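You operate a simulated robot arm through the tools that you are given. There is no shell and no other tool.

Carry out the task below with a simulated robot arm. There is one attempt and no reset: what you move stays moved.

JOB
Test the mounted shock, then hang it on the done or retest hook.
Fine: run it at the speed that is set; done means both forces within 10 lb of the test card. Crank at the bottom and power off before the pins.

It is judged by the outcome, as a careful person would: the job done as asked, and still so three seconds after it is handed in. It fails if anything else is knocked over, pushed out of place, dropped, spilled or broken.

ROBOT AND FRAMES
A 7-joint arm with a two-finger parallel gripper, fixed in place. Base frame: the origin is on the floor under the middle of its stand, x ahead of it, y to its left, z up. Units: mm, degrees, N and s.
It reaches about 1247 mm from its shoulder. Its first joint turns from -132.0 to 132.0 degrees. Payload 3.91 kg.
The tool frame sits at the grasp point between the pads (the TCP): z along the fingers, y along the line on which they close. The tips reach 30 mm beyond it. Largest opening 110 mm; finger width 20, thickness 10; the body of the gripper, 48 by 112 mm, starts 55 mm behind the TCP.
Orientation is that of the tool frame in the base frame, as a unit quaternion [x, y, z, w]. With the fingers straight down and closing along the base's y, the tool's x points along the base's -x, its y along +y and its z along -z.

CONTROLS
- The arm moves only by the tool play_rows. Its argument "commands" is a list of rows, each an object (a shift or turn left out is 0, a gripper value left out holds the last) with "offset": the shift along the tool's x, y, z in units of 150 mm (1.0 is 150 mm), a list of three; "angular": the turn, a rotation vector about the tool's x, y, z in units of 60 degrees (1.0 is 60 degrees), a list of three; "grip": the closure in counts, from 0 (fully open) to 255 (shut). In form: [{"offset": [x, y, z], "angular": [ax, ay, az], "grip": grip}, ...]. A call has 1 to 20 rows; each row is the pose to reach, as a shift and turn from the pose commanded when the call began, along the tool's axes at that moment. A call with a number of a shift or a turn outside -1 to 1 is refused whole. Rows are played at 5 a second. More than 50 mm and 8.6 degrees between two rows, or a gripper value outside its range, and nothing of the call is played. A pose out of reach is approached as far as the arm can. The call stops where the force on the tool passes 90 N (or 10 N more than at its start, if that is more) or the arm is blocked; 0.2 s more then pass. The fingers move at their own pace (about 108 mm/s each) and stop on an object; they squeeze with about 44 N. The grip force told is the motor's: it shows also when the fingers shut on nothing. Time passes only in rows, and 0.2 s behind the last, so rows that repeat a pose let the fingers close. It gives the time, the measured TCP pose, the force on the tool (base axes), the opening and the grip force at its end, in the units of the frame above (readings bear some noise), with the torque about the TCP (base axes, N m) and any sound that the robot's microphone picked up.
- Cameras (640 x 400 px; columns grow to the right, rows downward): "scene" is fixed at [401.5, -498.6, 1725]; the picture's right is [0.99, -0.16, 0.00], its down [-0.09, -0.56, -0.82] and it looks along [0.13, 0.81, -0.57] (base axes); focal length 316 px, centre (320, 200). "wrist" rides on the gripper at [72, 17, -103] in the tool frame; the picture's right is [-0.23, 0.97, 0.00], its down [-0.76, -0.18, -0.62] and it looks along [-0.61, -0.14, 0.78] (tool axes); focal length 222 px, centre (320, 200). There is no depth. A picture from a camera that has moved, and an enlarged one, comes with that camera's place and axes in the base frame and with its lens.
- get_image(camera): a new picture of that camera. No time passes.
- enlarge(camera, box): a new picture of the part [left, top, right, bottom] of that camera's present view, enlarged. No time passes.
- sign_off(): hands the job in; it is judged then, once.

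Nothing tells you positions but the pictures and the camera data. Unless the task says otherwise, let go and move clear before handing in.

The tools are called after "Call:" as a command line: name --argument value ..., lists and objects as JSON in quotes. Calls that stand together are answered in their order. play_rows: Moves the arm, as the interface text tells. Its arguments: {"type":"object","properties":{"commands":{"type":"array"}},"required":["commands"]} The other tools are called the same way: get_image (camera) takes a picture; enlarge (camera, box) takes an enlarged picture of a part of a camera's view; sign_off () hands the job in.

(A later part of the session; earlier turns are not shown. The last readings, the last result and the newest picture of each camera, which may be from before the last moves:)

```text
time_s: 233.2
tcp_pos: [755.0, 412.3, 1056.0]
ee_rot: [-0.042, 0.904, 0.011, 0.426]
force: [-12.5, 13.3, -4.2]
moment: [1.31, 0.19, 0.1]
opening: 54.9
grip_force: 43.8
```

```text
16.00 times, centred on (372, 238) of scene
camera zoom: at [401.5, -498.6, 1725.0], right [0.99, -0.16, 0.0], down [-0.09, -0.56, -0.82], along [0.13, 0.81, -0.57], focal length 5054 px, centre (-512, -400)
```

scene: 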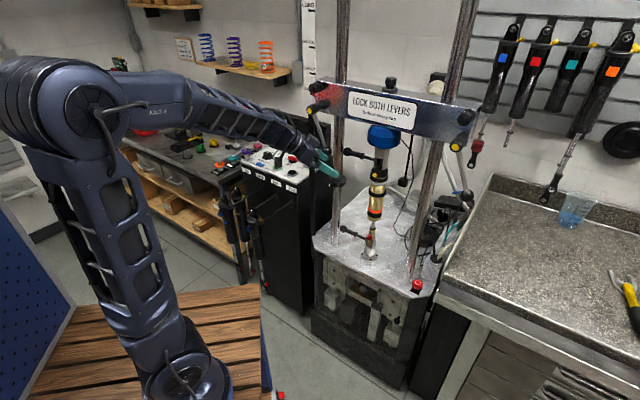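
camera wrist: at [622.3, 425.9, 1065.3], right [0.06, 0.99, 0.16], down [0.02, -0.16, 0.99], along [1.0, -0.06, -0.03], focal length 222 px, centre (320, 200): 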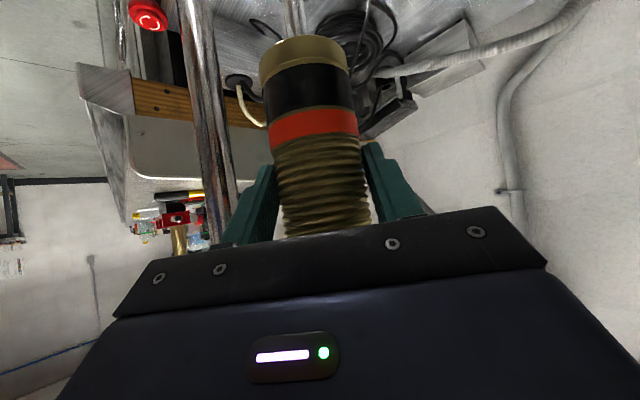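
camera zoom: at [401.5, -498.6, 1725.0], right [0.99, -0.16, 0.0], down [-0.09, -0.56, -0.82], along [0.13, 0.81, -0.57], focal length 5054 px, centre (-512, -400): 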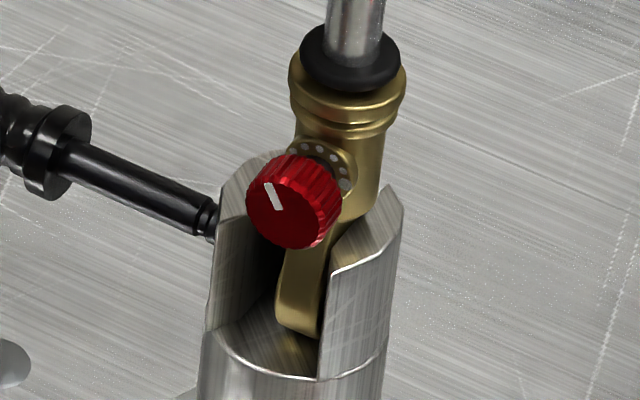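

Both tabs have slipped right and the upper fork's left side is clear, with no pin showing in the slot. I'll come back 3 mm left to centre, lift 2 mm, and begin drawing the shock straight out the front.

Call:
play_rows --commands '[{"offset": [-0.0023, 0.0153, -0.0185], "grip": 255}, {"offset": [-0.0023, 0.0153, -0.0185], "grip": 255}]'

Call:
play_rows --commands '[{"offset": [0.0165, -0.0215, -0.0194], "grip": 255}, {"offset": [0.0331, -0.0429, -0.0388], "grip": 255}, {"offset": [0.0496, -0.0644, -0.0582], "grip": 255}]'

Call:
enlarge --camera "scene" --box '[360, 155, 392, 175]'

Call:
enlarge --camera "scene" --box '[360, 230, 384, 245]'

```text
time_s: 233.8
tcp_pos: [752.5, 411.3, 1055.3]
ee_rot: [-0.041, 0.904, 0.01, 0.426]
force: [-2.2, -0.4, -0.1]
moment: [0.73, -0.15, -0.06]
opening: 54.6
grip_force: 44.2
```

```text
time_s: 234.6
tcp_pos: [740.8, 400.9, 1055.7]
ee_rot: [-0.042, 0.904, 0.011, 0.426]
force: [-0.6, 0.2, 0.7]
moment: [-0.01, 0.11, -0.03]
opening: 54.3
grip_force: 43.7
```

```text
16.00 times, centred on (376, 165) of scene
camera zoom: at [401.5, -498.6, 1725.0], right [0.99, -0.16, 0.0], down [-0.09, -0.56, -0.82], along [0.13, 0.81, -0.57], focal length 5054 px, centre (-576, 760)
```

zoom: 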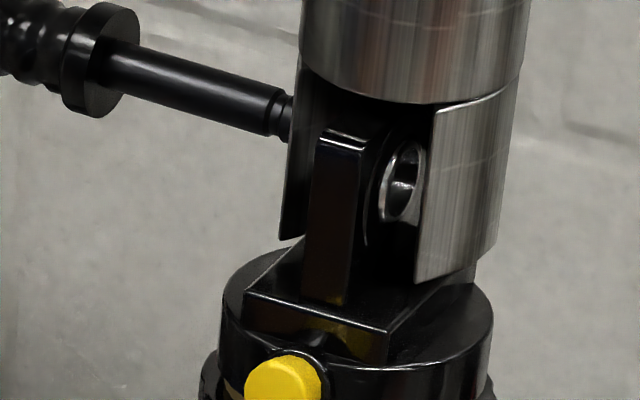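

```text
16.00 times, centred on (372, 238) of scene
camera zoom: at [401.5, -498.6, 1725.0], right [0.99, -0.16, 0.0], down [-0.09, -0.56, -0.82], along [0.13, 0.81, -0.57], focal length 5054 px, centre (-512, -400)
```

zoom: 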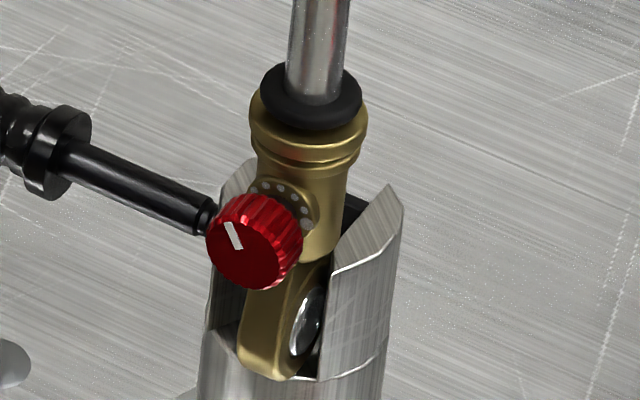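

The shock is sliding out freely with its eye now visible, and forces near zero. Continuing straight out the front.

Call:
play_rows --commands '[{"offset": [0.0496, -0.0644, -0.0582], "grip": 255}, {"offset": [0.0993, -0.1288, -0.1163], "grip": 255}, {"offset": [0.149, -0.193, -0.1745], "grip": 255}]'

Call:
enlarge --camera "scene" --box '[310, 130, 430, 270]'

```text
time_s: 235.3
tcp_pos: [710.7, 370.1, 1056.7]
ee_rot: [-0.042, 0.904, 0.011, 0.425]
force: [0.0, 0.2, -0.2]
moment: [0.0, 0.11, -0.03]
opening: 54.4
grip_force: 43.6
```

```text
2.86 times, centred on (370, 200) of scene
camera zoom: at [401.5, -498.6, 1725.0], right [0.99, -0.16, 0.0], down [-0.09, -0.56, -0.82], along [0.13, 0.81, -0.57], focal length 902 px, centre (177, 200)
```

zoom: 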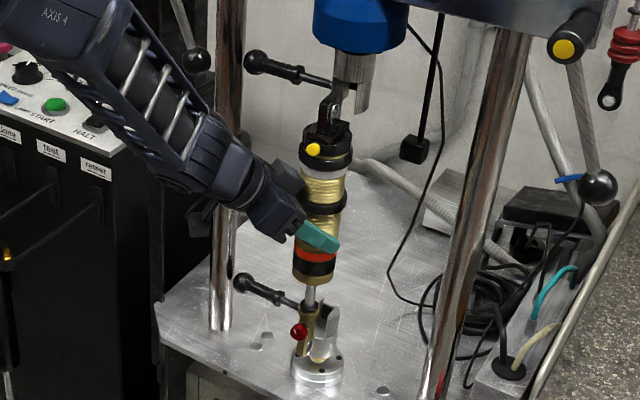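

The shock is out of both forks and hanging steadily in the gripper. Moving it further out in front, clear of the dyno table.

Call:
play_rows --commands '[{"offset": [0.11, -0.143, -0.129], "grip": 255}, {"offset": [0.22, -0.286, -0.259], "grip": 255}, {"offset": [0.331, -0.429, -0.388], "grip": 255}]'

Call:
play_rows --commands '[{"offset": [0.11, -0.143, -0.129], "grip": 255}, {"offset": [0.22, -0.286, -0.259], "grip": 255}, {"offset": [0.331, -0.429, -0.388], "grip": 255}]'

Call:
get_image --camera "scene"

Call:
enlarge --camera "scene" --box '[290, 130, 410, 290]'

```text
time_s: 236.2
tcp_pos: [635.4, 298.6, 1056.0]
ee_rot: [-0.042, 0.905, 0.01, 0.424]
force: [-0.2, 0.7, -0.8]
moment: [0.0, 0.13, -0.02]
opening: 54.5
grip_force: 44.4
```

```text
time_s: 236.9
tcp_pos: [567.3, 229.1, 1053.8]
ee_rot: [-0.042, 0.904, 0.011, 0.425]
force: [0.4, 0.4, -0.3]
moment: [0.01, 0.11, 0.01]
opening: 54.4
grip_force: 44.1
```

```text
taken
```

scene: 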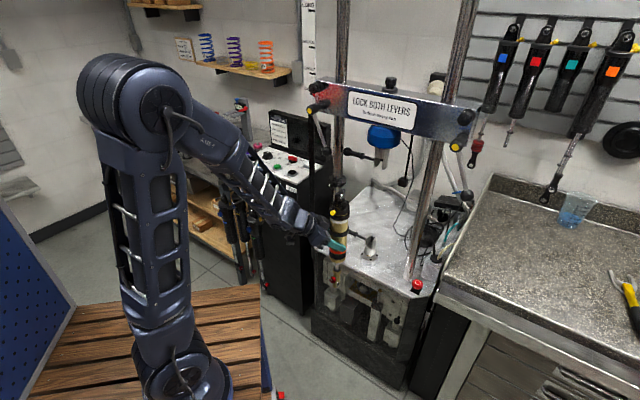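

```text
2.50 times, centred on (350, 210) of scene
camera zoom: at [401.5, -498.6, 1725.0], right [0.99, -0.16, 0.0], down [-0.09, -0.56, -0.82], along [0.13, 0.81, -0.57], focal length 790 px, centre (245, 175)
```

zoom: 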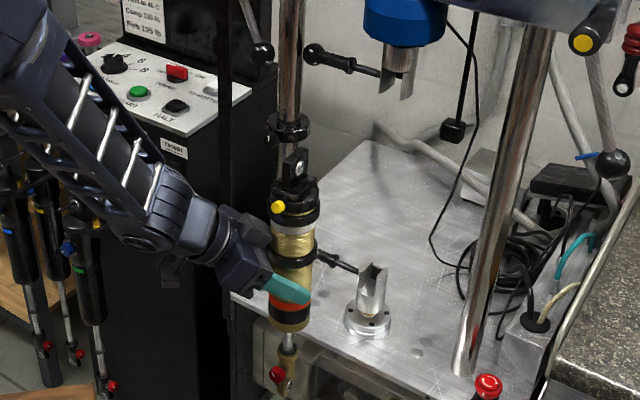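

The shock is fully clear of the dyno and held upright. I'll look closely at its eye to measure its orientation relative to the gripper.

Call:
enlarge --camera "scene" --box '[325, 186, 357, 206]'

Call:
enlarge --camera "scene" --box '[320, 190, 370, 290]'

Call:
get_image --camera "wrist"

```text
16.00 times, centred on (341, 196) of scene
camera zoom: at [401.5, -498.6, 1725.0], right [0.99, -0.16, 0.0], down [-0.09, -0.56, -0.82], along [0.13, 0.81, -0.57], focal length 5054 px, centre (-16, 264)
```

zoom: 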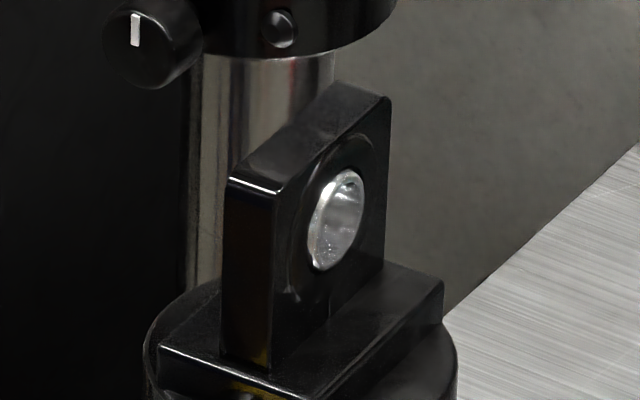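

```text
4.00 times, centred on (345, 240) of scene
camera zoom: at [401.5, -498.6, 1725.0], right [0.99, -0.16, 0.0], down [-0.09, -0.56, -0.82], along [0.13, 0.81, -0.57], focal length 1263 px, centre (220, 40)
```

zoom: 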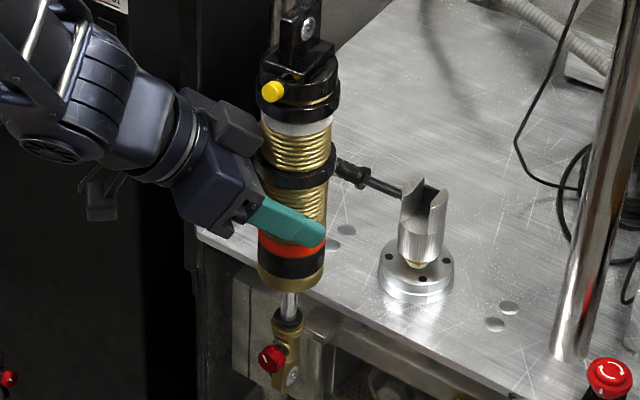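

```text
taken
camera wrist: at [441.2, 237.5, 1065.9], right [0.06, 0.99, 0.16], down [0.02, -0.16, 0.99], along [1.0, -0.06, -0.03], focal length 222 px, centre (320, 200)
```

wrist: 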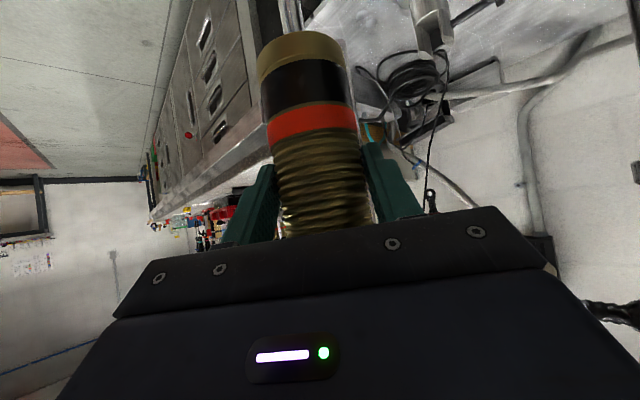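

Call:
enlarge --camera "wrist" --box '[240, 20, 400, 240]'

```text
1.82 times, centred on (320, 130) of wrist
camera zoom: at [441.2, 237.5, 1065.9], right [0.06, 0.99, 0.16], down [0.02, -0.16, 0.99], along [1.0, -0.06, -0.03], focal length 404 px, centre (320, 327)
```

zoom: 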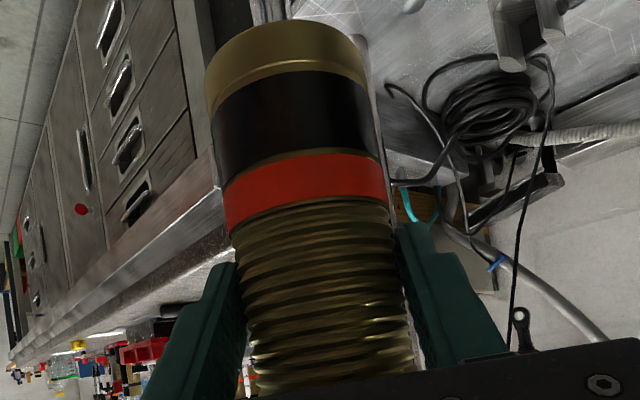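

The eye bore is roomy (about 17 mm against the 8 mm rod), the shock hangs vertical, and its eye lies 46° from my heading, so a hook heading near 84–91° aligns it with the rod. Now I carry it toward the hooks, turning gradually and keeping it upright.

Call:
play_rows --commands '[{"offset": [0.12, 0.068, -0.147], "angular": [-0.064, -0.0013, -0.0532], "grip": 255}, {"offset": [0.24, 0.136, -0.293], "angular": [-0.128, -0.0027, -0.1064]}, {"offset": [0.36, 0.205, -0.44], "angular": [-0.192, -0.004, -0.1595]}, {"offset": [0.481, 0.273, -0.587], "angular": [-0.2563, -0.0053, -0.2127]}]'

Call:
get_image --camera "scene"

```text
time_s: 237.9
tcp_pos: [467.4, 287.9, 1067.9]
ee_rot: [-0.199, 0.883, 0.084, 0.417]
force: [1.1, -0.3, -11.4]
moment: [-0.05, 0.09, -0.01]
opening: 54.4
grip_force: 44.6
out of reach, approached as far as the arm can: row 3, 4
```

```text
taken
```

scene: 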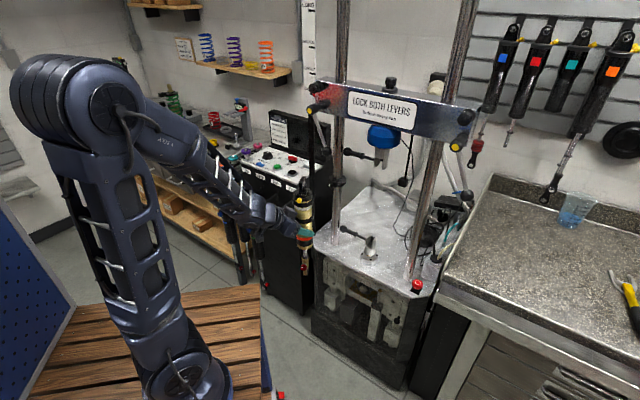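

The arm came close to its folding limit there, so I'll take a wider, slightly higher arc around.

Call:
play_rows --commands '[{"offset": [-0.037, 0.2, -0.07], "angular": [-0.064, -0.0013, -0.0532], "grip": 255}, {"offset": [-0.075, 0.4, -0.14], "angular": [-0.128, -0.0027, -0.1064]}, {"offset": [-0.112, 0.6, -0.21], "angular": [-0.192, -0.004, -0.1595]}, {"offset": [-0.149, 0.802, -0.281], "angular": [-0.2563, -0.0053, -0.2127]}]'

Call:
get_image --camera "scene"

```text
time_s: 238.9
tcp_pos: [401.9, 391.5, 1110.0]
ee_rot: [-0.349, 0.835, 0.156, 0.396]
force: [0.6, 0.2, -9.8]
moment: [-0.11, 0.12, 0.03]
opening: 54.7
grip_force: 44.0
```

```text
taken
```

scene: 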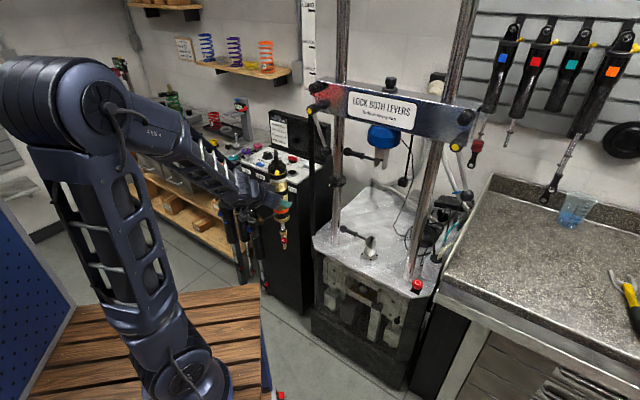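

Call:
play_rows --commands '[{"offset": [0.031, 0.246, -0.044], "angular": [-0.0577, -0.0012, -0.0479], "grip": 255}, {"offset": [0.063, 0.49, -0.088], "angular": [-0.1154, -0.0024, -0.0957]}, {"offset": [0.094, 0.737, -0.132], "angular": [-0.173, -0.0036, -0.1436]}, {"offset": [0.126, 0.983, -0.176], "angular": [-0.2307, -0.0048, -0.1914]}]'

Call:
get_image --camera "scene"

```text
time_s: 239.9
tcp_pos: [268.7, 467.0, 1108.8]
ee_rot: [-0.475, 0.77, 0.215, 0.367]
force: [-0.3, -0.9, -10.8]
moment: [-0.09, 0.08, 0.01]
opening: 54.4
grip_force: 44.0
```

```text
taken
```

scene: 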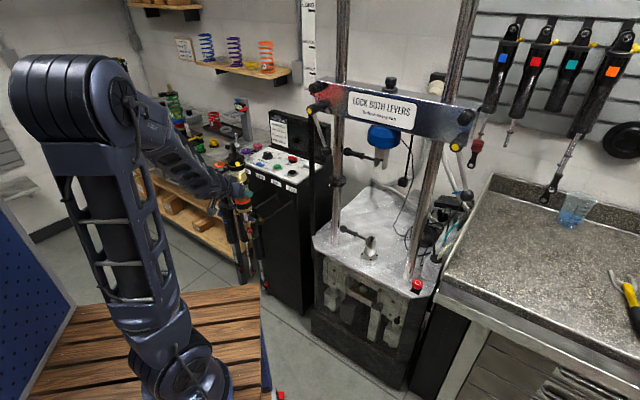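

Call:
play_rows --commands '[{"offset": [-0.0015, 0.227, 0.123], "angular": [-0.0705, -0.0015, -0.0585], "grip": 255}, {"offset": [-0.003, 0.453, 0.247], "angular": [-0.141, -0.003, -0.117]}, {"offset": [-0.0045, 0.68, 0.37], "angular": [-0.2115, -0.0044, -0.1755]}, {"offset": [-0.006, 0.907, 0.494], "angular": [-0.282, -0.0059, -0.234]}]'

Call:
get_image --camera "scene"

Call:
enlarge --camera "scene" --box '[190, 130, 310, 290]'

```text
time_s: 240.9
tcp_pos: [182.0, 581.2, 1061.9]
ee_rot: [-0.614, 0.665, 0.282, 0.32]
force: [-1.6, -0.7, -9.6]
moment: [-0.17, 0.0, -0.04]
opening: 54.3
grip_force: 43.9
```

```text
taken
```

scene: 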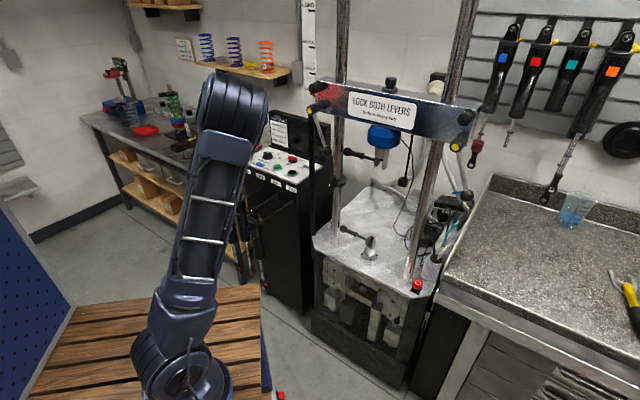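

```text
2.50 times, centred on (250, 210) of scene
camera zoom: at [401.5, -498.6, 1725.0], right [0.99, -0.16, 0.0], down [-0.09, -0.56, -0.82], along [0.13, 0.81, -0.57], focal length 790 px, centre (495, 175)
```

zoom: 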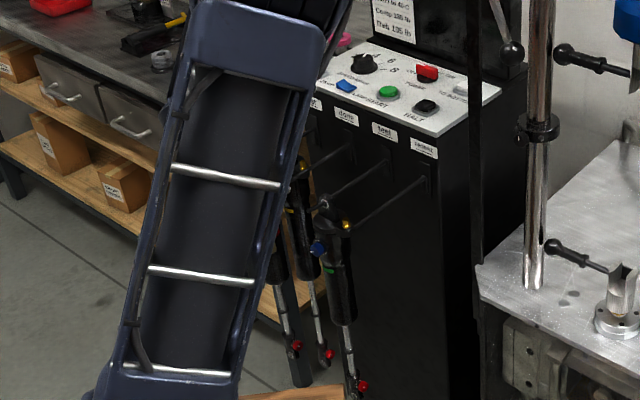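

The arm's upper link now blocks the fixed camera's view of the hooks. Let me see what the wrist camera shows from here.

Call:
get_image --camera "wrist"

```text
taken
camera wrist: at [152.9, 459.5, 1074.1], right [-0.96, 0.23, 0.16], down [0.16, -0.01, 0.99], along [0.23, 0.97, -0.03], focal length 222 px, centre (320, 200)
```

wrist: 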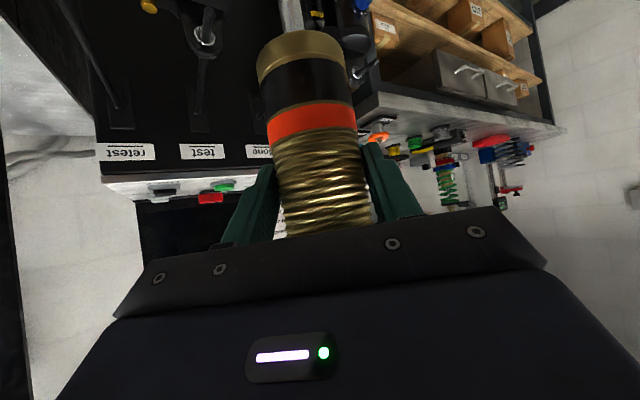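

The wrist camera shows the labels and neighbouring hooks, with the shock between me and the "done" rod. I'll continue by kinematics, using the measured rod position, and check at each step. Moving to a point 55 mm outside the rod tip, still high.

Call:
play_rows --commands '[{"offset": [0.12, 0.056, 0.192], "grip": 255}, {"offset": [0.242, 0.112, 0.384]}, {"offset": [0.362, 0.167, 0.576]}, {"offset": [0.483, 0.223, 0.768]}, {"offset": [0.604, 0.279, 0.96]}]'

Call:
get_image --camera "scene"

Call:
get_image --camera "wrist"

```text
time_s: 242.2
tcp_pos: [145.0, 645.0, 900.8]
ee_rot: [-0.613, 0.665, 0.282, 0.319]
force: [0.0, -0.4, -9.2]
moment: [-0.13, 0.0, -0.01]
opening: 54.4
grip_force: 44.1
```

```text
taken
```

scene: 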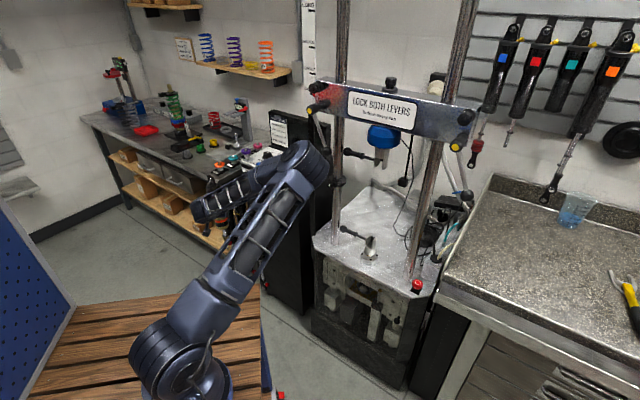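

```text
taken
camera wrist: at [116.4, 521.8, 911.8], right [-0.96, 0.23, 0.16], down [0.16, -0.01, 0.99], along [0.23, 0.97, -0.03], focal length 222 px, centre (320, 200)
```

wrist: 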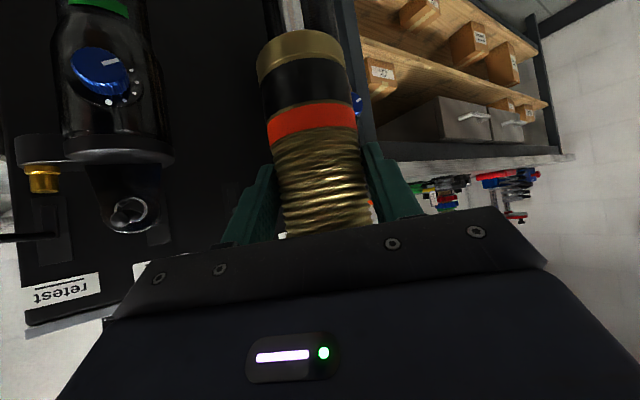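

Position is good, though the elbow is swinging right as I go lower. I'll descend in small steps and keep an eye on the elbow's distance to the dyno.

Call:
play_rows --commands '[{"offset": [0.07, 0.002, 0.06], "grip": 255}, {"offset": [0.15, 0.004, 0.12]}, {"offset": [0.225, 0.006, 0.185]}, {"offset": [0.3, 0.008, 0.245]}]'

Call:
get_image --camera "scene"

```text
time_s: 243.2
tcp_pos: [143.8, 639.1, 841.1]
ee_rot: [-0.614, 0.665, 0.281, 0.319]
force: [-0.6, -0.2, -10.0]
moment: [-0.09, 0.03, -0.01]
opening: 54.5
grip_force: 44.4
```

```text
taken
```

scene: 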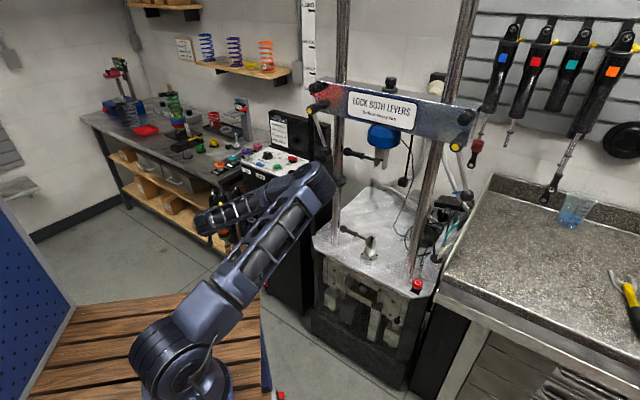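

The elbow is in free space in front of the dyno with ample clearance. Continuing down to hook height and then letting it settle.

Call:
play_rows --commands '[{"offset": [0.13, 0.003, 0.108], "grip": 255}, {"offset": [0.26, 0.006, 0.216]}, {"offset": [0.39, 0.008, 0.324]}, {"offset": [0.524, 0.011, 0.4325]}, {"offset": [0.524, 0.011, 0.4325]}, {"offset": [0.524, 0.011, 0.4325]}]'

Call:
get_image --camera "scene"

Call:
get_image --camera "wrist"

```text
time_s: 244.6
tcp_pos: [143.4, 641.2, 738.2]
ee_rot: [-0.613, 0.665, 0.282, 0.319]
force: [-0.2, 0.0, -10.8]
moment: [-0.07, 0.03, 0.0]
opening: 54.7
grip_force: 44.4
```

```text
taken
```

scene: 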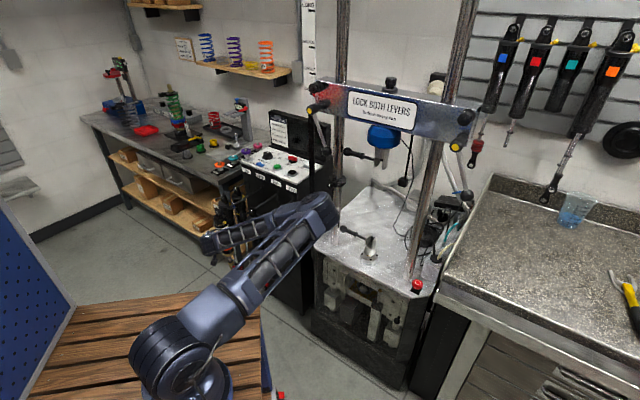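

```text
taken
camera wrist: at [115.3, 518.5, 750.0], right [-0.96, 0.23, 0.16], down [0.16, -0.01, 0.99], along [0.23, 0.97, -0.03], focal length 222 px, centre (320, 200)
```

wrist: 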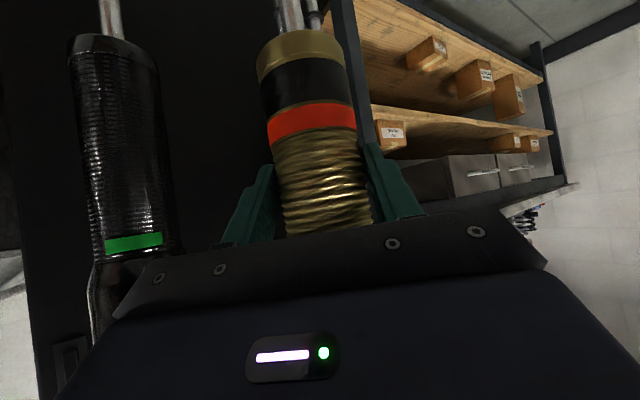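

Good: with the forearm lower, the fixed camera can see the hook tips again. Zooming in on the eye and rod tip.

Call:
enlarge --camera "scene" --box '[205, 185, 269, 225]'

Call:
enlarge --camera "scene" --box '[216, 198, 248, 218]'

```text
10.00 times, centred on (237, 205) of scene
camera zoom: at [401.5, -498.6, 1725.0], right [0.99, -0.16, 0.0], down [-0.09, -0.56, -0.82], along [0.13, 0.81, -0.57], focal length 3158 px, centre (1150, 150)
```

zoom: 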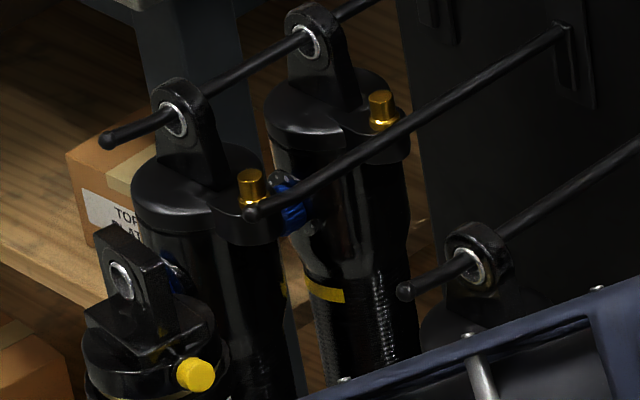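

```text
16.00 times, centred on (232, 208) of scene
camera zoom: at [401.5, -498.6, 1725.0], right [0.99, -0.16, 0.0], down [-0.09, -0.56, -0.82], along [0.13, 0.81, -0.57], focal length 5054 px, centre (1728, 72)
```

zoom: 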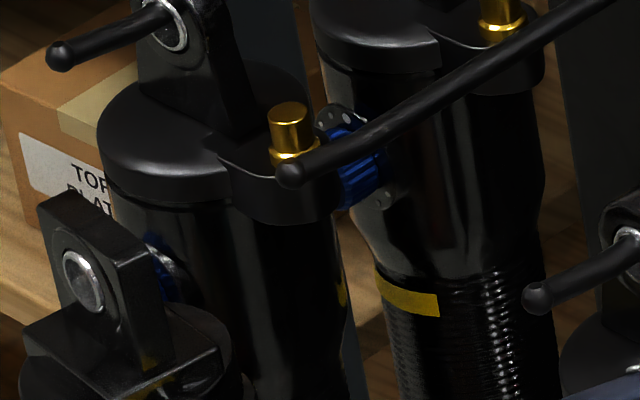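

Excellent, a clear side view. The image shows the eye needs to shift about 12 mm to the right of my dead-reckoned line and up about 4 mm to meet the rod tip. Applying that correction before moving in.

Call:
play_rows --commands '[{"offset": [0.01, -0.03, -0.028], "grip": 255}, {"offset": [0.017, -0.062, -0.0535], "grip": 255}, {"offset": [0.017, -0.062, -0.0535], "grip": 255}, {"offset": [0.017, -0.062, -0.0535], "grip": 255}]'

Call:
enlarge --camera "scene" --box '[216, 198, 248, 218]'

```text
time_s: 245.6
tcp_pos: [153.1, 631.6, 743.3]
ee_rot: [-0.614, 0.666, 0.281, 0.318]
force: [0.4, 0.2, -10.8]
moment: [-0.09, 0.03, 0.04]
opening: 54.5
grip_force: 44.4
```

```text
16.00 times, centred on (232, 208) of scene
camera zoom: at [401.5, -498.6, 1725.0], right [0.99, -0.16, 0.0], down [-0.09, -0.56, -0.82], along [0.13, 0.81, -0.57], focal length 5054 px, centre (1728, 72)
```

zoom: 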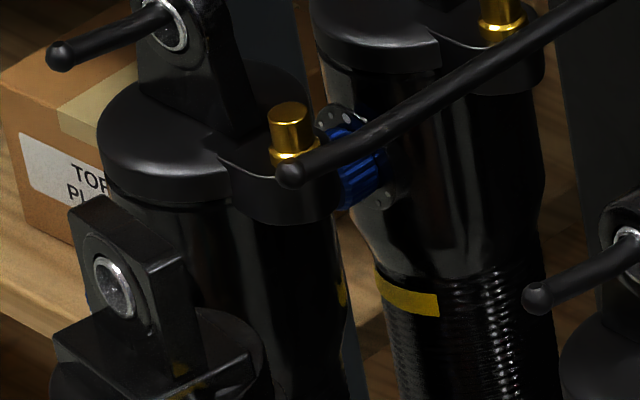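

Aligned within about 2–3 mm now. Moving in along the rod direction by 45 mm with a 1.5 mm lateral trim, then re-checking.

Call:
play_rows --commands '[{"offset": [-0.037, -0.046, 0.046], "grip": 255}, {"offset": [-0.074, -0.092, 0.092], "grip": 255}, {"offset": [-0.111, -0.138, 0.138], "grip": 255}, {"offset": [-0.148, -0.184, 0.184], "grip": 255}, {"offset": [-0.148, -0.184, 0.184], "grip": 255}, {"offset": [-0.148, -0.184, 0.184], "grip": 255}]'

Call:
enlarge --camera "scene" --box '[216, 198, 248, 218]'

Call:
get_image --camera "wrist"

```text
time_s: 246.9
tcp_pos: [182.0, 663.5, 742.6]
ee_rot: [-0.613, 0.665, 0.282, 0.319]
force: [0.8, 0.0, -11.0]
moment: [-0.09, -0.01, 0.0]
opening: 54.4
grip_force: 44.2
```

```text
16.00 times, centred on (232, 208) of scene
camera zoom: at [401.5, -498.6, 1725.0], right [0.99, -0.16, 0.0], down [-0.09, -0.56, -0.82], along [0.13, 0.81, -0.57], focal length 5054 px, centre (1728, 72)
```

zoom: 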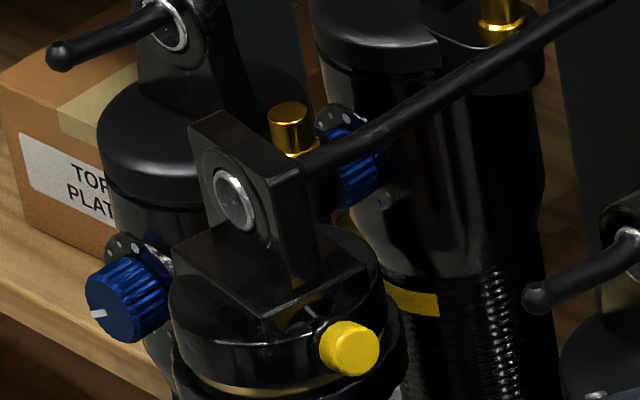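

```text
taken
camera wrist: at [154.0, 542.9, 755.1], right [-0.96, 0.23, 0.16], down [0.16, -0.01, 0.99], along [0.23, 0.97, -0.03], focal length 222 px, centre (320, 200)
```

wrist: 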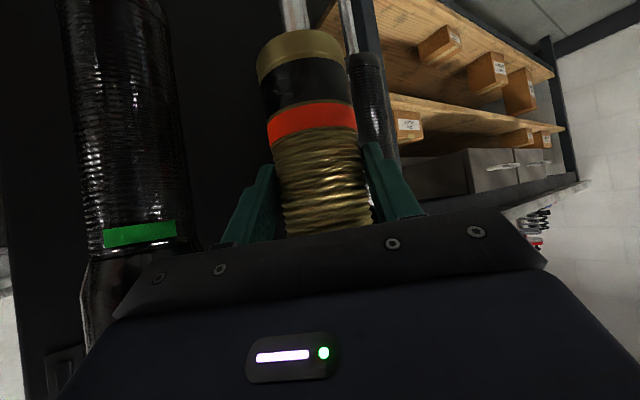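

Alignment is now within about 1–2 mm; the rod tip is just behind the eye plate. Easing in 14 mm while dropping 2 mm, watching the force.

Call:
play_rows --commands '[{"offset": [-0.01, -0.015, 0.02], "grip": 255}, {"offset": [-0.018, -0.03, 0.035], "grip": 255}, {"offset": [-0.026, -0.045, 0.05], "grip": 255}, {"offset": [-0.0345, -0.0596, 0.0642], "grip": 255}, {"offset": [-0.0345, -0.0596, 0.0642], "grip": 255}]'

Call:
enlarge --camera "scene" --box '[216, 198, 248, 218]'

```text
time_s: 248.2
tcp_pos: [194.1, 673.1, 741.9]
ee_rot: [-0.613, 0.666, 0.282, 0.32]
force: [-0.9, 0.8, -10.7]
moment: [-0.13, 0.02, 0.0]
opening: 54.4
grip_force: 43.5
```

```text
16.00 times, centred on (232, 208) of scene
camera zoom: at [401.5, -498.6, 1725.0], right [0.99, -0.16, 0.0], down [-0.09, -0.56, -0.82], along [0.13, 0.81, -0.57], focal length 5054 px, centre (1728, 72)
```

zoom: 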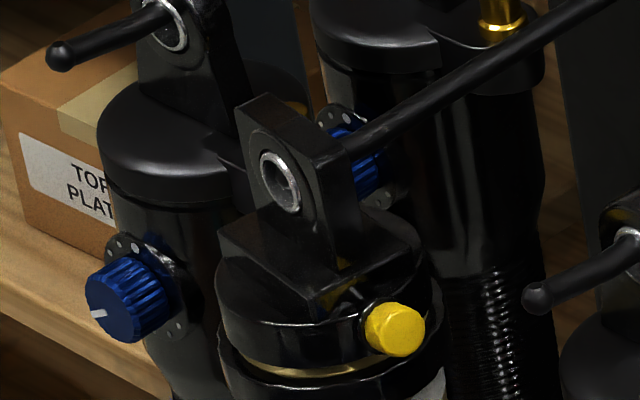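

The rod tip is right in the middle of the eye and starting to enter it, with no contact force. Continuing in another 15 mm.

Call:
play_rows --commands '[{"offset": [-0.012, -0.016, 0.015], "grip": 255}, {"offset": [-0.024, -0.032, 0.03], "grip": 255}, {"offset": [-0.036, -0.048, 0.045], "grip": 255}, {"offset": [-0.048, -0.064, 0.06], "grip": 255}, {"offset": [-0.048, -0.064, 0.06], "grip": 255}]'

Call:
enlarge --camera "scene" --box '[216, 198, 248, 218]'

Call:
get_image --camera "wrist"

```text
time_s: 249.3
tcp_pos: [204.4, 684.8, 741.6]
ee_rot: [-0.613, 0.666, 0.281, 0.319]
force: [-2.7, -2.0, -16.7]
moment: [0.05, -0.15, -0.08]
opening: 54.5
grip_force: 43.8
```

```text
16.00 times, centred on (232, 208) of scene
camera zoom: at [401.5, -498.6, 1725.0], right [0.99, -0.16, 0.0], down [-0.09, -0.56, -0.82], along [0.13, 0.81, -0.57], focal length 5054 px, centre (1728, 72)
```

zoom: 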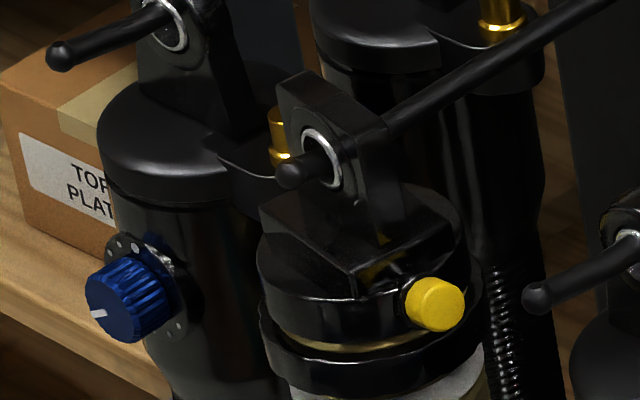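

```text
taken
camera wrist: at [175.9, 563.1, 752.6], right [-0.96, 0.23, 0.16], down [0.16, -0.01, 0.99], along [0.23, 0.97, -0.03], focal length 222 px, centre (320, 200)
```

wrist: 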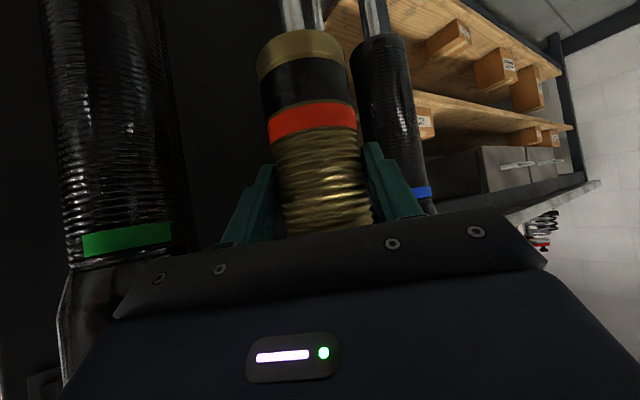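

The rod tip has come through the eye, so the shock is on the "done" hook. The eye is still a bit high on the rod, so I'll lower gently until the rod carries the weight.

Call:
play_rows --commands '[{"offset": [0.005, -0.008, 0.016], "grip": 255}, {"offset": [0.015, -0.008, 0.025], "grip": 255}, {"offset": [0.015, -0.008, 0.025], "grip": 255}]'

Call:
enlarge --camera "scene" --box '[216, 198, 248, 218]'

```text
time_s: 250.2
tcp_pos: [206.4, 686.2, 737.5]
ee_rot: [-0.612, 0.666, 0.281, 0.32]
force: [-1.5, -0.6, -10.1]
moment: [-0.13, -0.2, -0.13]
opening: 54.8
grip_force: 43.9
```

```text
16.00 times, centred on (232, 208) of scene
camera zoom: at [401.5, -498.6, 1725.0], right [0.99, -0.16, 0.0], down [-0.09, -0.56, -0.82], along [0.13, 0.81, -0.57], focal length 5054 px, centre (1728, 72)
```

zoom: 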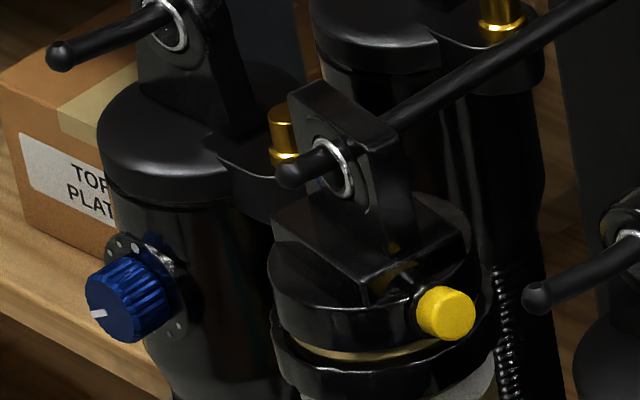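

Free again, and the rod is now near the top of the hole. Lowering a few more millimetres to transfer the weight.

Call:
play_rows --commands '[{"offset": [0.008, 0, 0.007], "grip": 255}, {"offset": [0.016, 0, 0.013], "grip": 255}, {"offset": [0.016, 0, 0.013], "grip": 255}]'

Call:
play_rows --commands '[{"offset": [0.005, 0, 0.004], "grip": 255}, {"offset": [0.01, 0, 0.008], "grip": 255}, {"offset": [0.01, 0, 0.008], "grip": 255}]'

Call:
enlarge --camera "scene" --box '[216, 198, 248, 218]'

```text
time_s: 250.9
tcp_pos: [205.3, 685.4, 735.9]
ee_rot: [-0.613, 0.665, 0.282, 0.32]
force: [-2.7, 6.5, 14.1]
moment: [-0.86, -0.18, -0.21]
opening: 54.4
grip_force: 43.9
```

```text
time_s: 251.8
tcp_pos: [205.4, 686.3, 732.5]
ee_rot: [-0.614, 0.665, 0.282, 0.318]
force: [-7.0, 4.1, 27.1]
moment: [-0.22, -0.86, 0.09]
opening: 54.8
grip_force: 44.5
```

```text
16.00 times, centred on (232, 208) of scene
camera zoom: at [401.5, -498.6, 1725.0], right [0.99, -0.16, 0.0], down [-0.09, -0.56, -0.82], along [0.13, 0.81, -0.57], focal length 5054 px, centre (1728, 72)
```

zoom: 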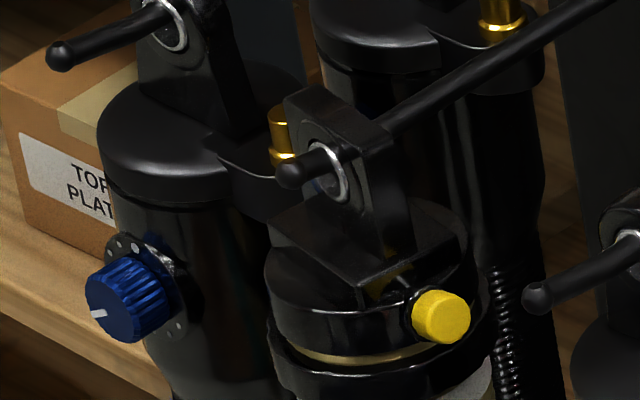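

The rod now carries the shock completely (27 N upward on the tool). I'll ease the push off by about 2 mm, then open the fingers.

Call:
play_rows --commands '[{"offset": [-0.008, 0, -0.007], "grip": 255}, {"offset": [-0.0103, 0, -0.0085], "grip": 255}]'

Call:
play_rows --commands '[{"grip": 120}, {"grip": 110}, {"grip": 90}, {"grip": 75}, {"grip": 65}, {"grip": 65}]'

Call:
enlarge --camera "scene" --box '[216, 198, 248, 218]'

Call:
get_image --camera "wrist"

```text
time_s: 252.3
tcp_pos: [205.0, 685.2, 732.4]
ee_rot: [-0.613, 0.665, 0.282, 0.319]
force: [-4.0, -4.3, 8.3]
moment: [0.81, -0.49, -0.05]
opening: 54.6
grip_force: 44.4
```

```text
time_s: 253.8
tcp_pos: [205.1, 685.7, 733.4]
ee_rot: [-0.613, 0.665, 0.281, 0.319]
force: [-1.6, 0.0, -0.8]
moment: [0.06, -0.11, -0.12]
opening: 82.0
grip_force: 0.1
```

```text
16.00 times, centred on (232, 208) of scene
camera zoom: at [401.5, -498.6, 1725.0], right [0.99, -0.16, 0.0], down [-0.09, -0.56, -0.82], along [0.13, 0.81, -0.57], focal length 5054 px, centre (1728, 72)
```

zoom: 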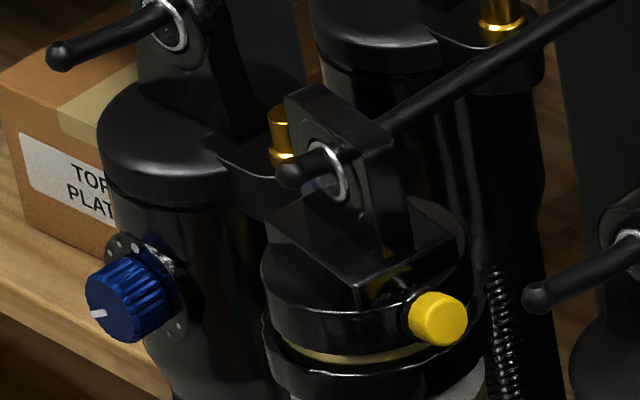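

```text
taken
camera wrist: at [177.6, 564.1, 745.5], right [-0.96, 0.23, 0.16], down [0.16, -0.01, 0.99], along [0.23, 0.97, -0.03], focal length 222 px, centre (320, 200)
```

wrist: 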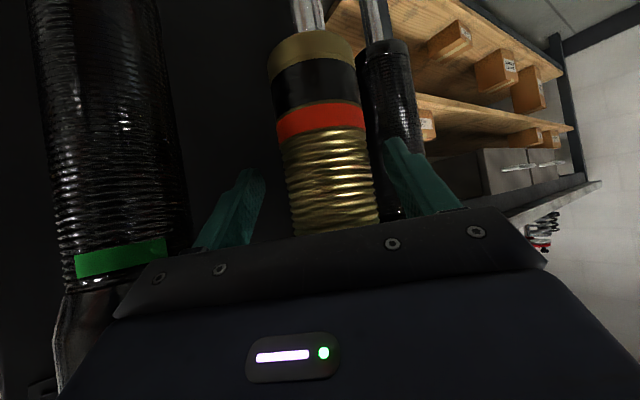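

Released: the shock hangs on the rod on its own. I'll centre the open fingers around it (5 mm away from the neighbour) and back away carefully.

Call:
play_rows --commands '[{"offset": [0, 0.02, 0]}, {"offset": [0, 0.033, 0]}, {"offset": [0, 0.033, -0.06]}, {"offset": [0, 0.036, -0.14]}, {"offset": [0, 0.04, -0.22]}]'

Call:
get_image --camera "wrist"

Call:
enlarge --camera "scene" --box '[205, 185, 269, 225]'

```text
time_s: 254.9
tcp_pos: [196.9, 660.8, 755.4]
ee_rot: [-0.614, 0.665, 0.281, 0.319]
force: [0.5, 0.8, 0.1]
moment: [-0.02, -0.02, -0.01]
opening: 81.8
grip_force: 0.1
```

```text
taken
camera wrist: at [169.3, 539.2, 767.0], right [-0.96, 0.23, 0.16], down [0.16, -0.01, 0.99], along [0.23, 0.97, -0.03], focal length 222 px, centre (320, 200)
```

wrist: 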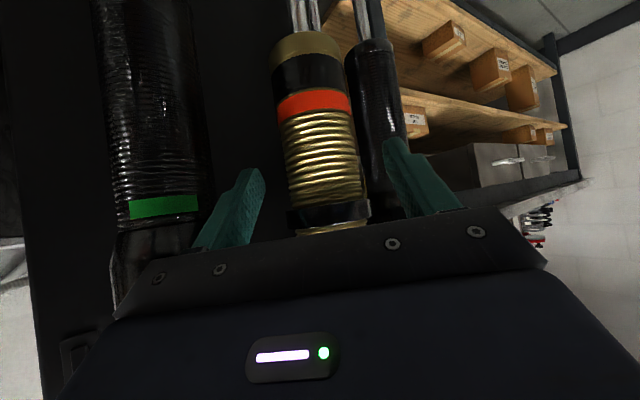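

```text
10.00 times, centred on (237, 205) of scene
camera zoom: at [401.5, -498.6, 1725.0], right [0.99, -0.16, 0.0], down [-0.09, -0.56, -0.82], along [0.13, 0.81, -0.57], focal length 3158 px, centre (1150, 150)
```

zoom: 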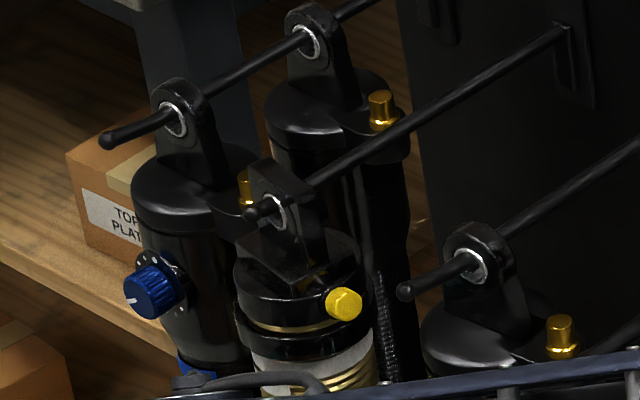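

The shock hangs steadily on the "done" rod beside its neighbours, and the fingers are clear of it. Backing away further.

Call:
play_rows --commands '[{"offset": [0, 0.02, -0.2]}, {"offset": [0, 0.04, -0.45]}, {"offset": [0, 0.05, -0.7]}, {"offset": [0, 0.05, -0.9]}]'

Call:
get_image --camera "wrist"

Call:
get_image --camera "scene"

```text
time_s: 255.9
tcp_pos: [179.0, 555.6, 842.8]
ee_rot: [-0.614, 0.665, 0.282, 0.319]
force: [-0.9, 1.2, 0.4]
moment: [0.01, 0.0, 0.02]
opening: 82.2
grip_force: 0.2
```

```text
taken
camera wrist: at [150.9, 434.4, 854.3], right [-0.96, 0.23, 0.16], down [0.16, -0.01, 0.99], along [0.23, 0.97, -0.03], focal length 222 px, centre (320, 200)
```

wrist: 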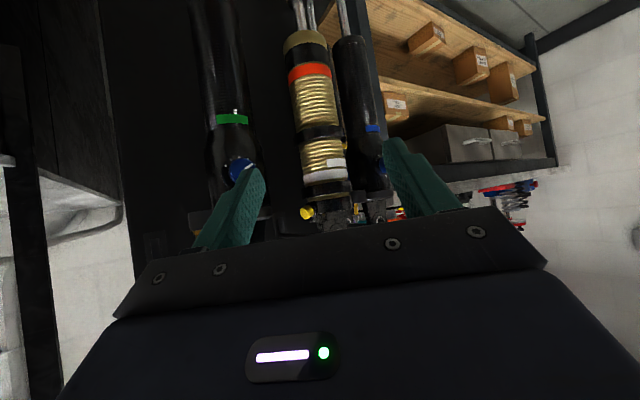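

```text
taken
```

scene: 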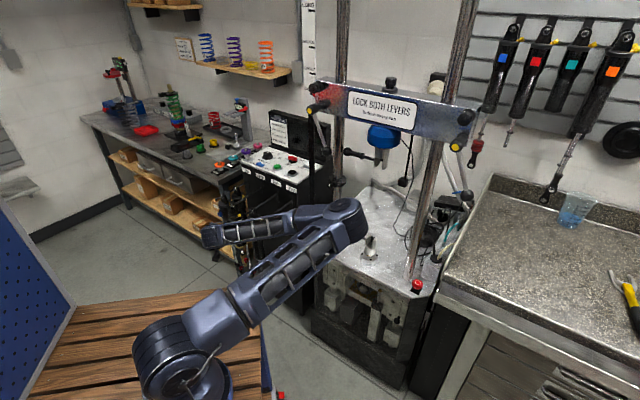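

Clear of everything. I'll pitch the gripper down to unfold the arm, then rise away from the hooks.

Call:
play_rows --commands '[{"angular": [0, 0.13, 0]}, {"angular": [0, 0.26, 0]}, {"angular": [0, 0.39, 0]}, {"angular": [0, 0.52, 0]}, {"angular": [0, 0.65, 0]}, {"angular": [0, 0.78, 0]}]'

Call:
get_image --camera "scene"

```text
time_s: 257.4
tcp_pos: [177.6, 558.5, 842.4]
ee_rot: [-0.674, 0.738, 0.014, 0.028]
force: [1.3, 0.3, -0.4]
moment: [0.02, 0.0, -0.02]
opening: 81.9
grip_force: 0.0
```

```text
taken
```

scene: 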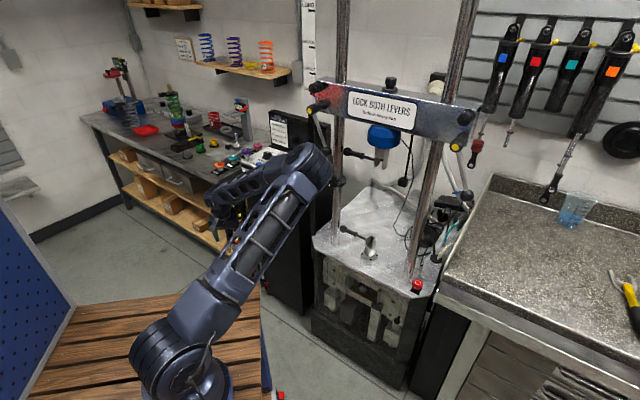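

Call:
play_rows --commands '[{"offset": [0.1, 0, -0.25]}, {"offset": [0.2, 0, -0.5]}, {"offset": [0.3, 0, -0.75]}, {"offset": [0.4, 0, -1.0]}]'

Call:
play_rows --commands '[{"offset": [0.1, 0, -0.25]}, {"offset": [0.2, 0, -0.5]}, {"offset": [0.3, 0, -0.75]}, {"offset": [0.4, 0, -1.0]}]'

Call:
play_rows --commands '[{"offset": [0.1, 0, -0.25]}, {"offset": [0.2, 0, -0.5]}, {"offset": [0.3, 0, -0.75]}, {"offset": [0.4, 0, -1.0]}]'

Call:
get_image --camera "scene"

Call:
get_image --camera "wrist"

```text
time_s: 258.4
tcp_pos: [168.0, 491.8, 987.7]
ee_rot: [-0.675, 0.738, 0.014, 0.028]
force: [1.0, -0.3, -0.3]
moment: [-0.04, 0.06, 0.01]
opening: 82.1
grip_force: 0.0
```

```text
time_s: 259.4
tcp_pos: [162.9, 418.9, 1134.5]
ee_rot: [-0.675, 0.737, 0.015, 0.028]
force: [0.8, 0.0, -0.3]
moment: [-0.01, 0.08, -0.01]
opening: 82.1
grip_force: 0.0
```

```text
time_s: 260.4
tcp_pos: [151.5, 351.1, 1277.9]
ee_rot: [-0.674, 0.738, 0.015, 0.028]
force: [0.3, 1.1, -0.3]
moment: [-0.04, 0.07, 0.0]
opening: 82.0
grip_force: 0.0
```

```text
taken
```

scene: 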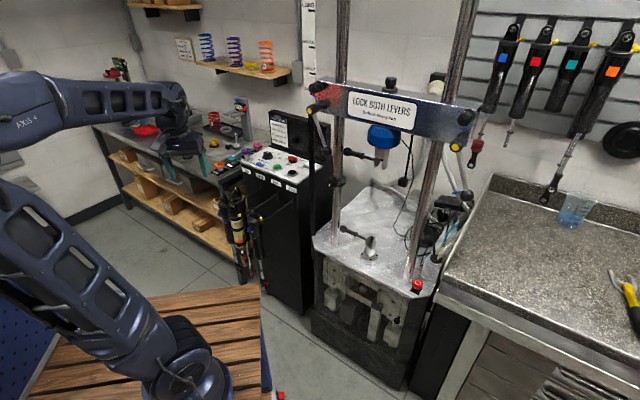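

```text
taken
camera wrist: at [127.1, 276.9, 1378.6], right [-0.95, 0.31, 0.0], down [0.23, 0.7, 0.67], along [0.21, 0.64, -0.74], focal length 222 px, centre (320, 200)
```

wrist: 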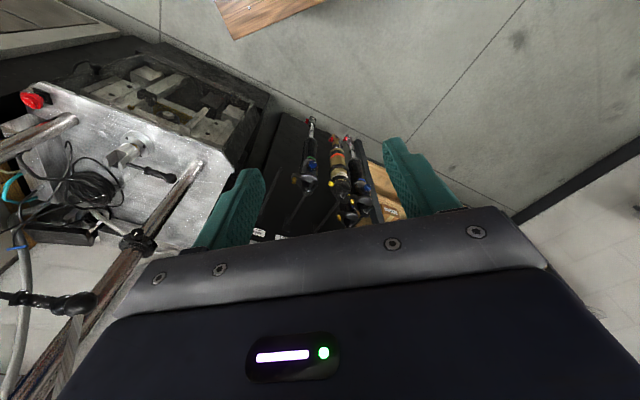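

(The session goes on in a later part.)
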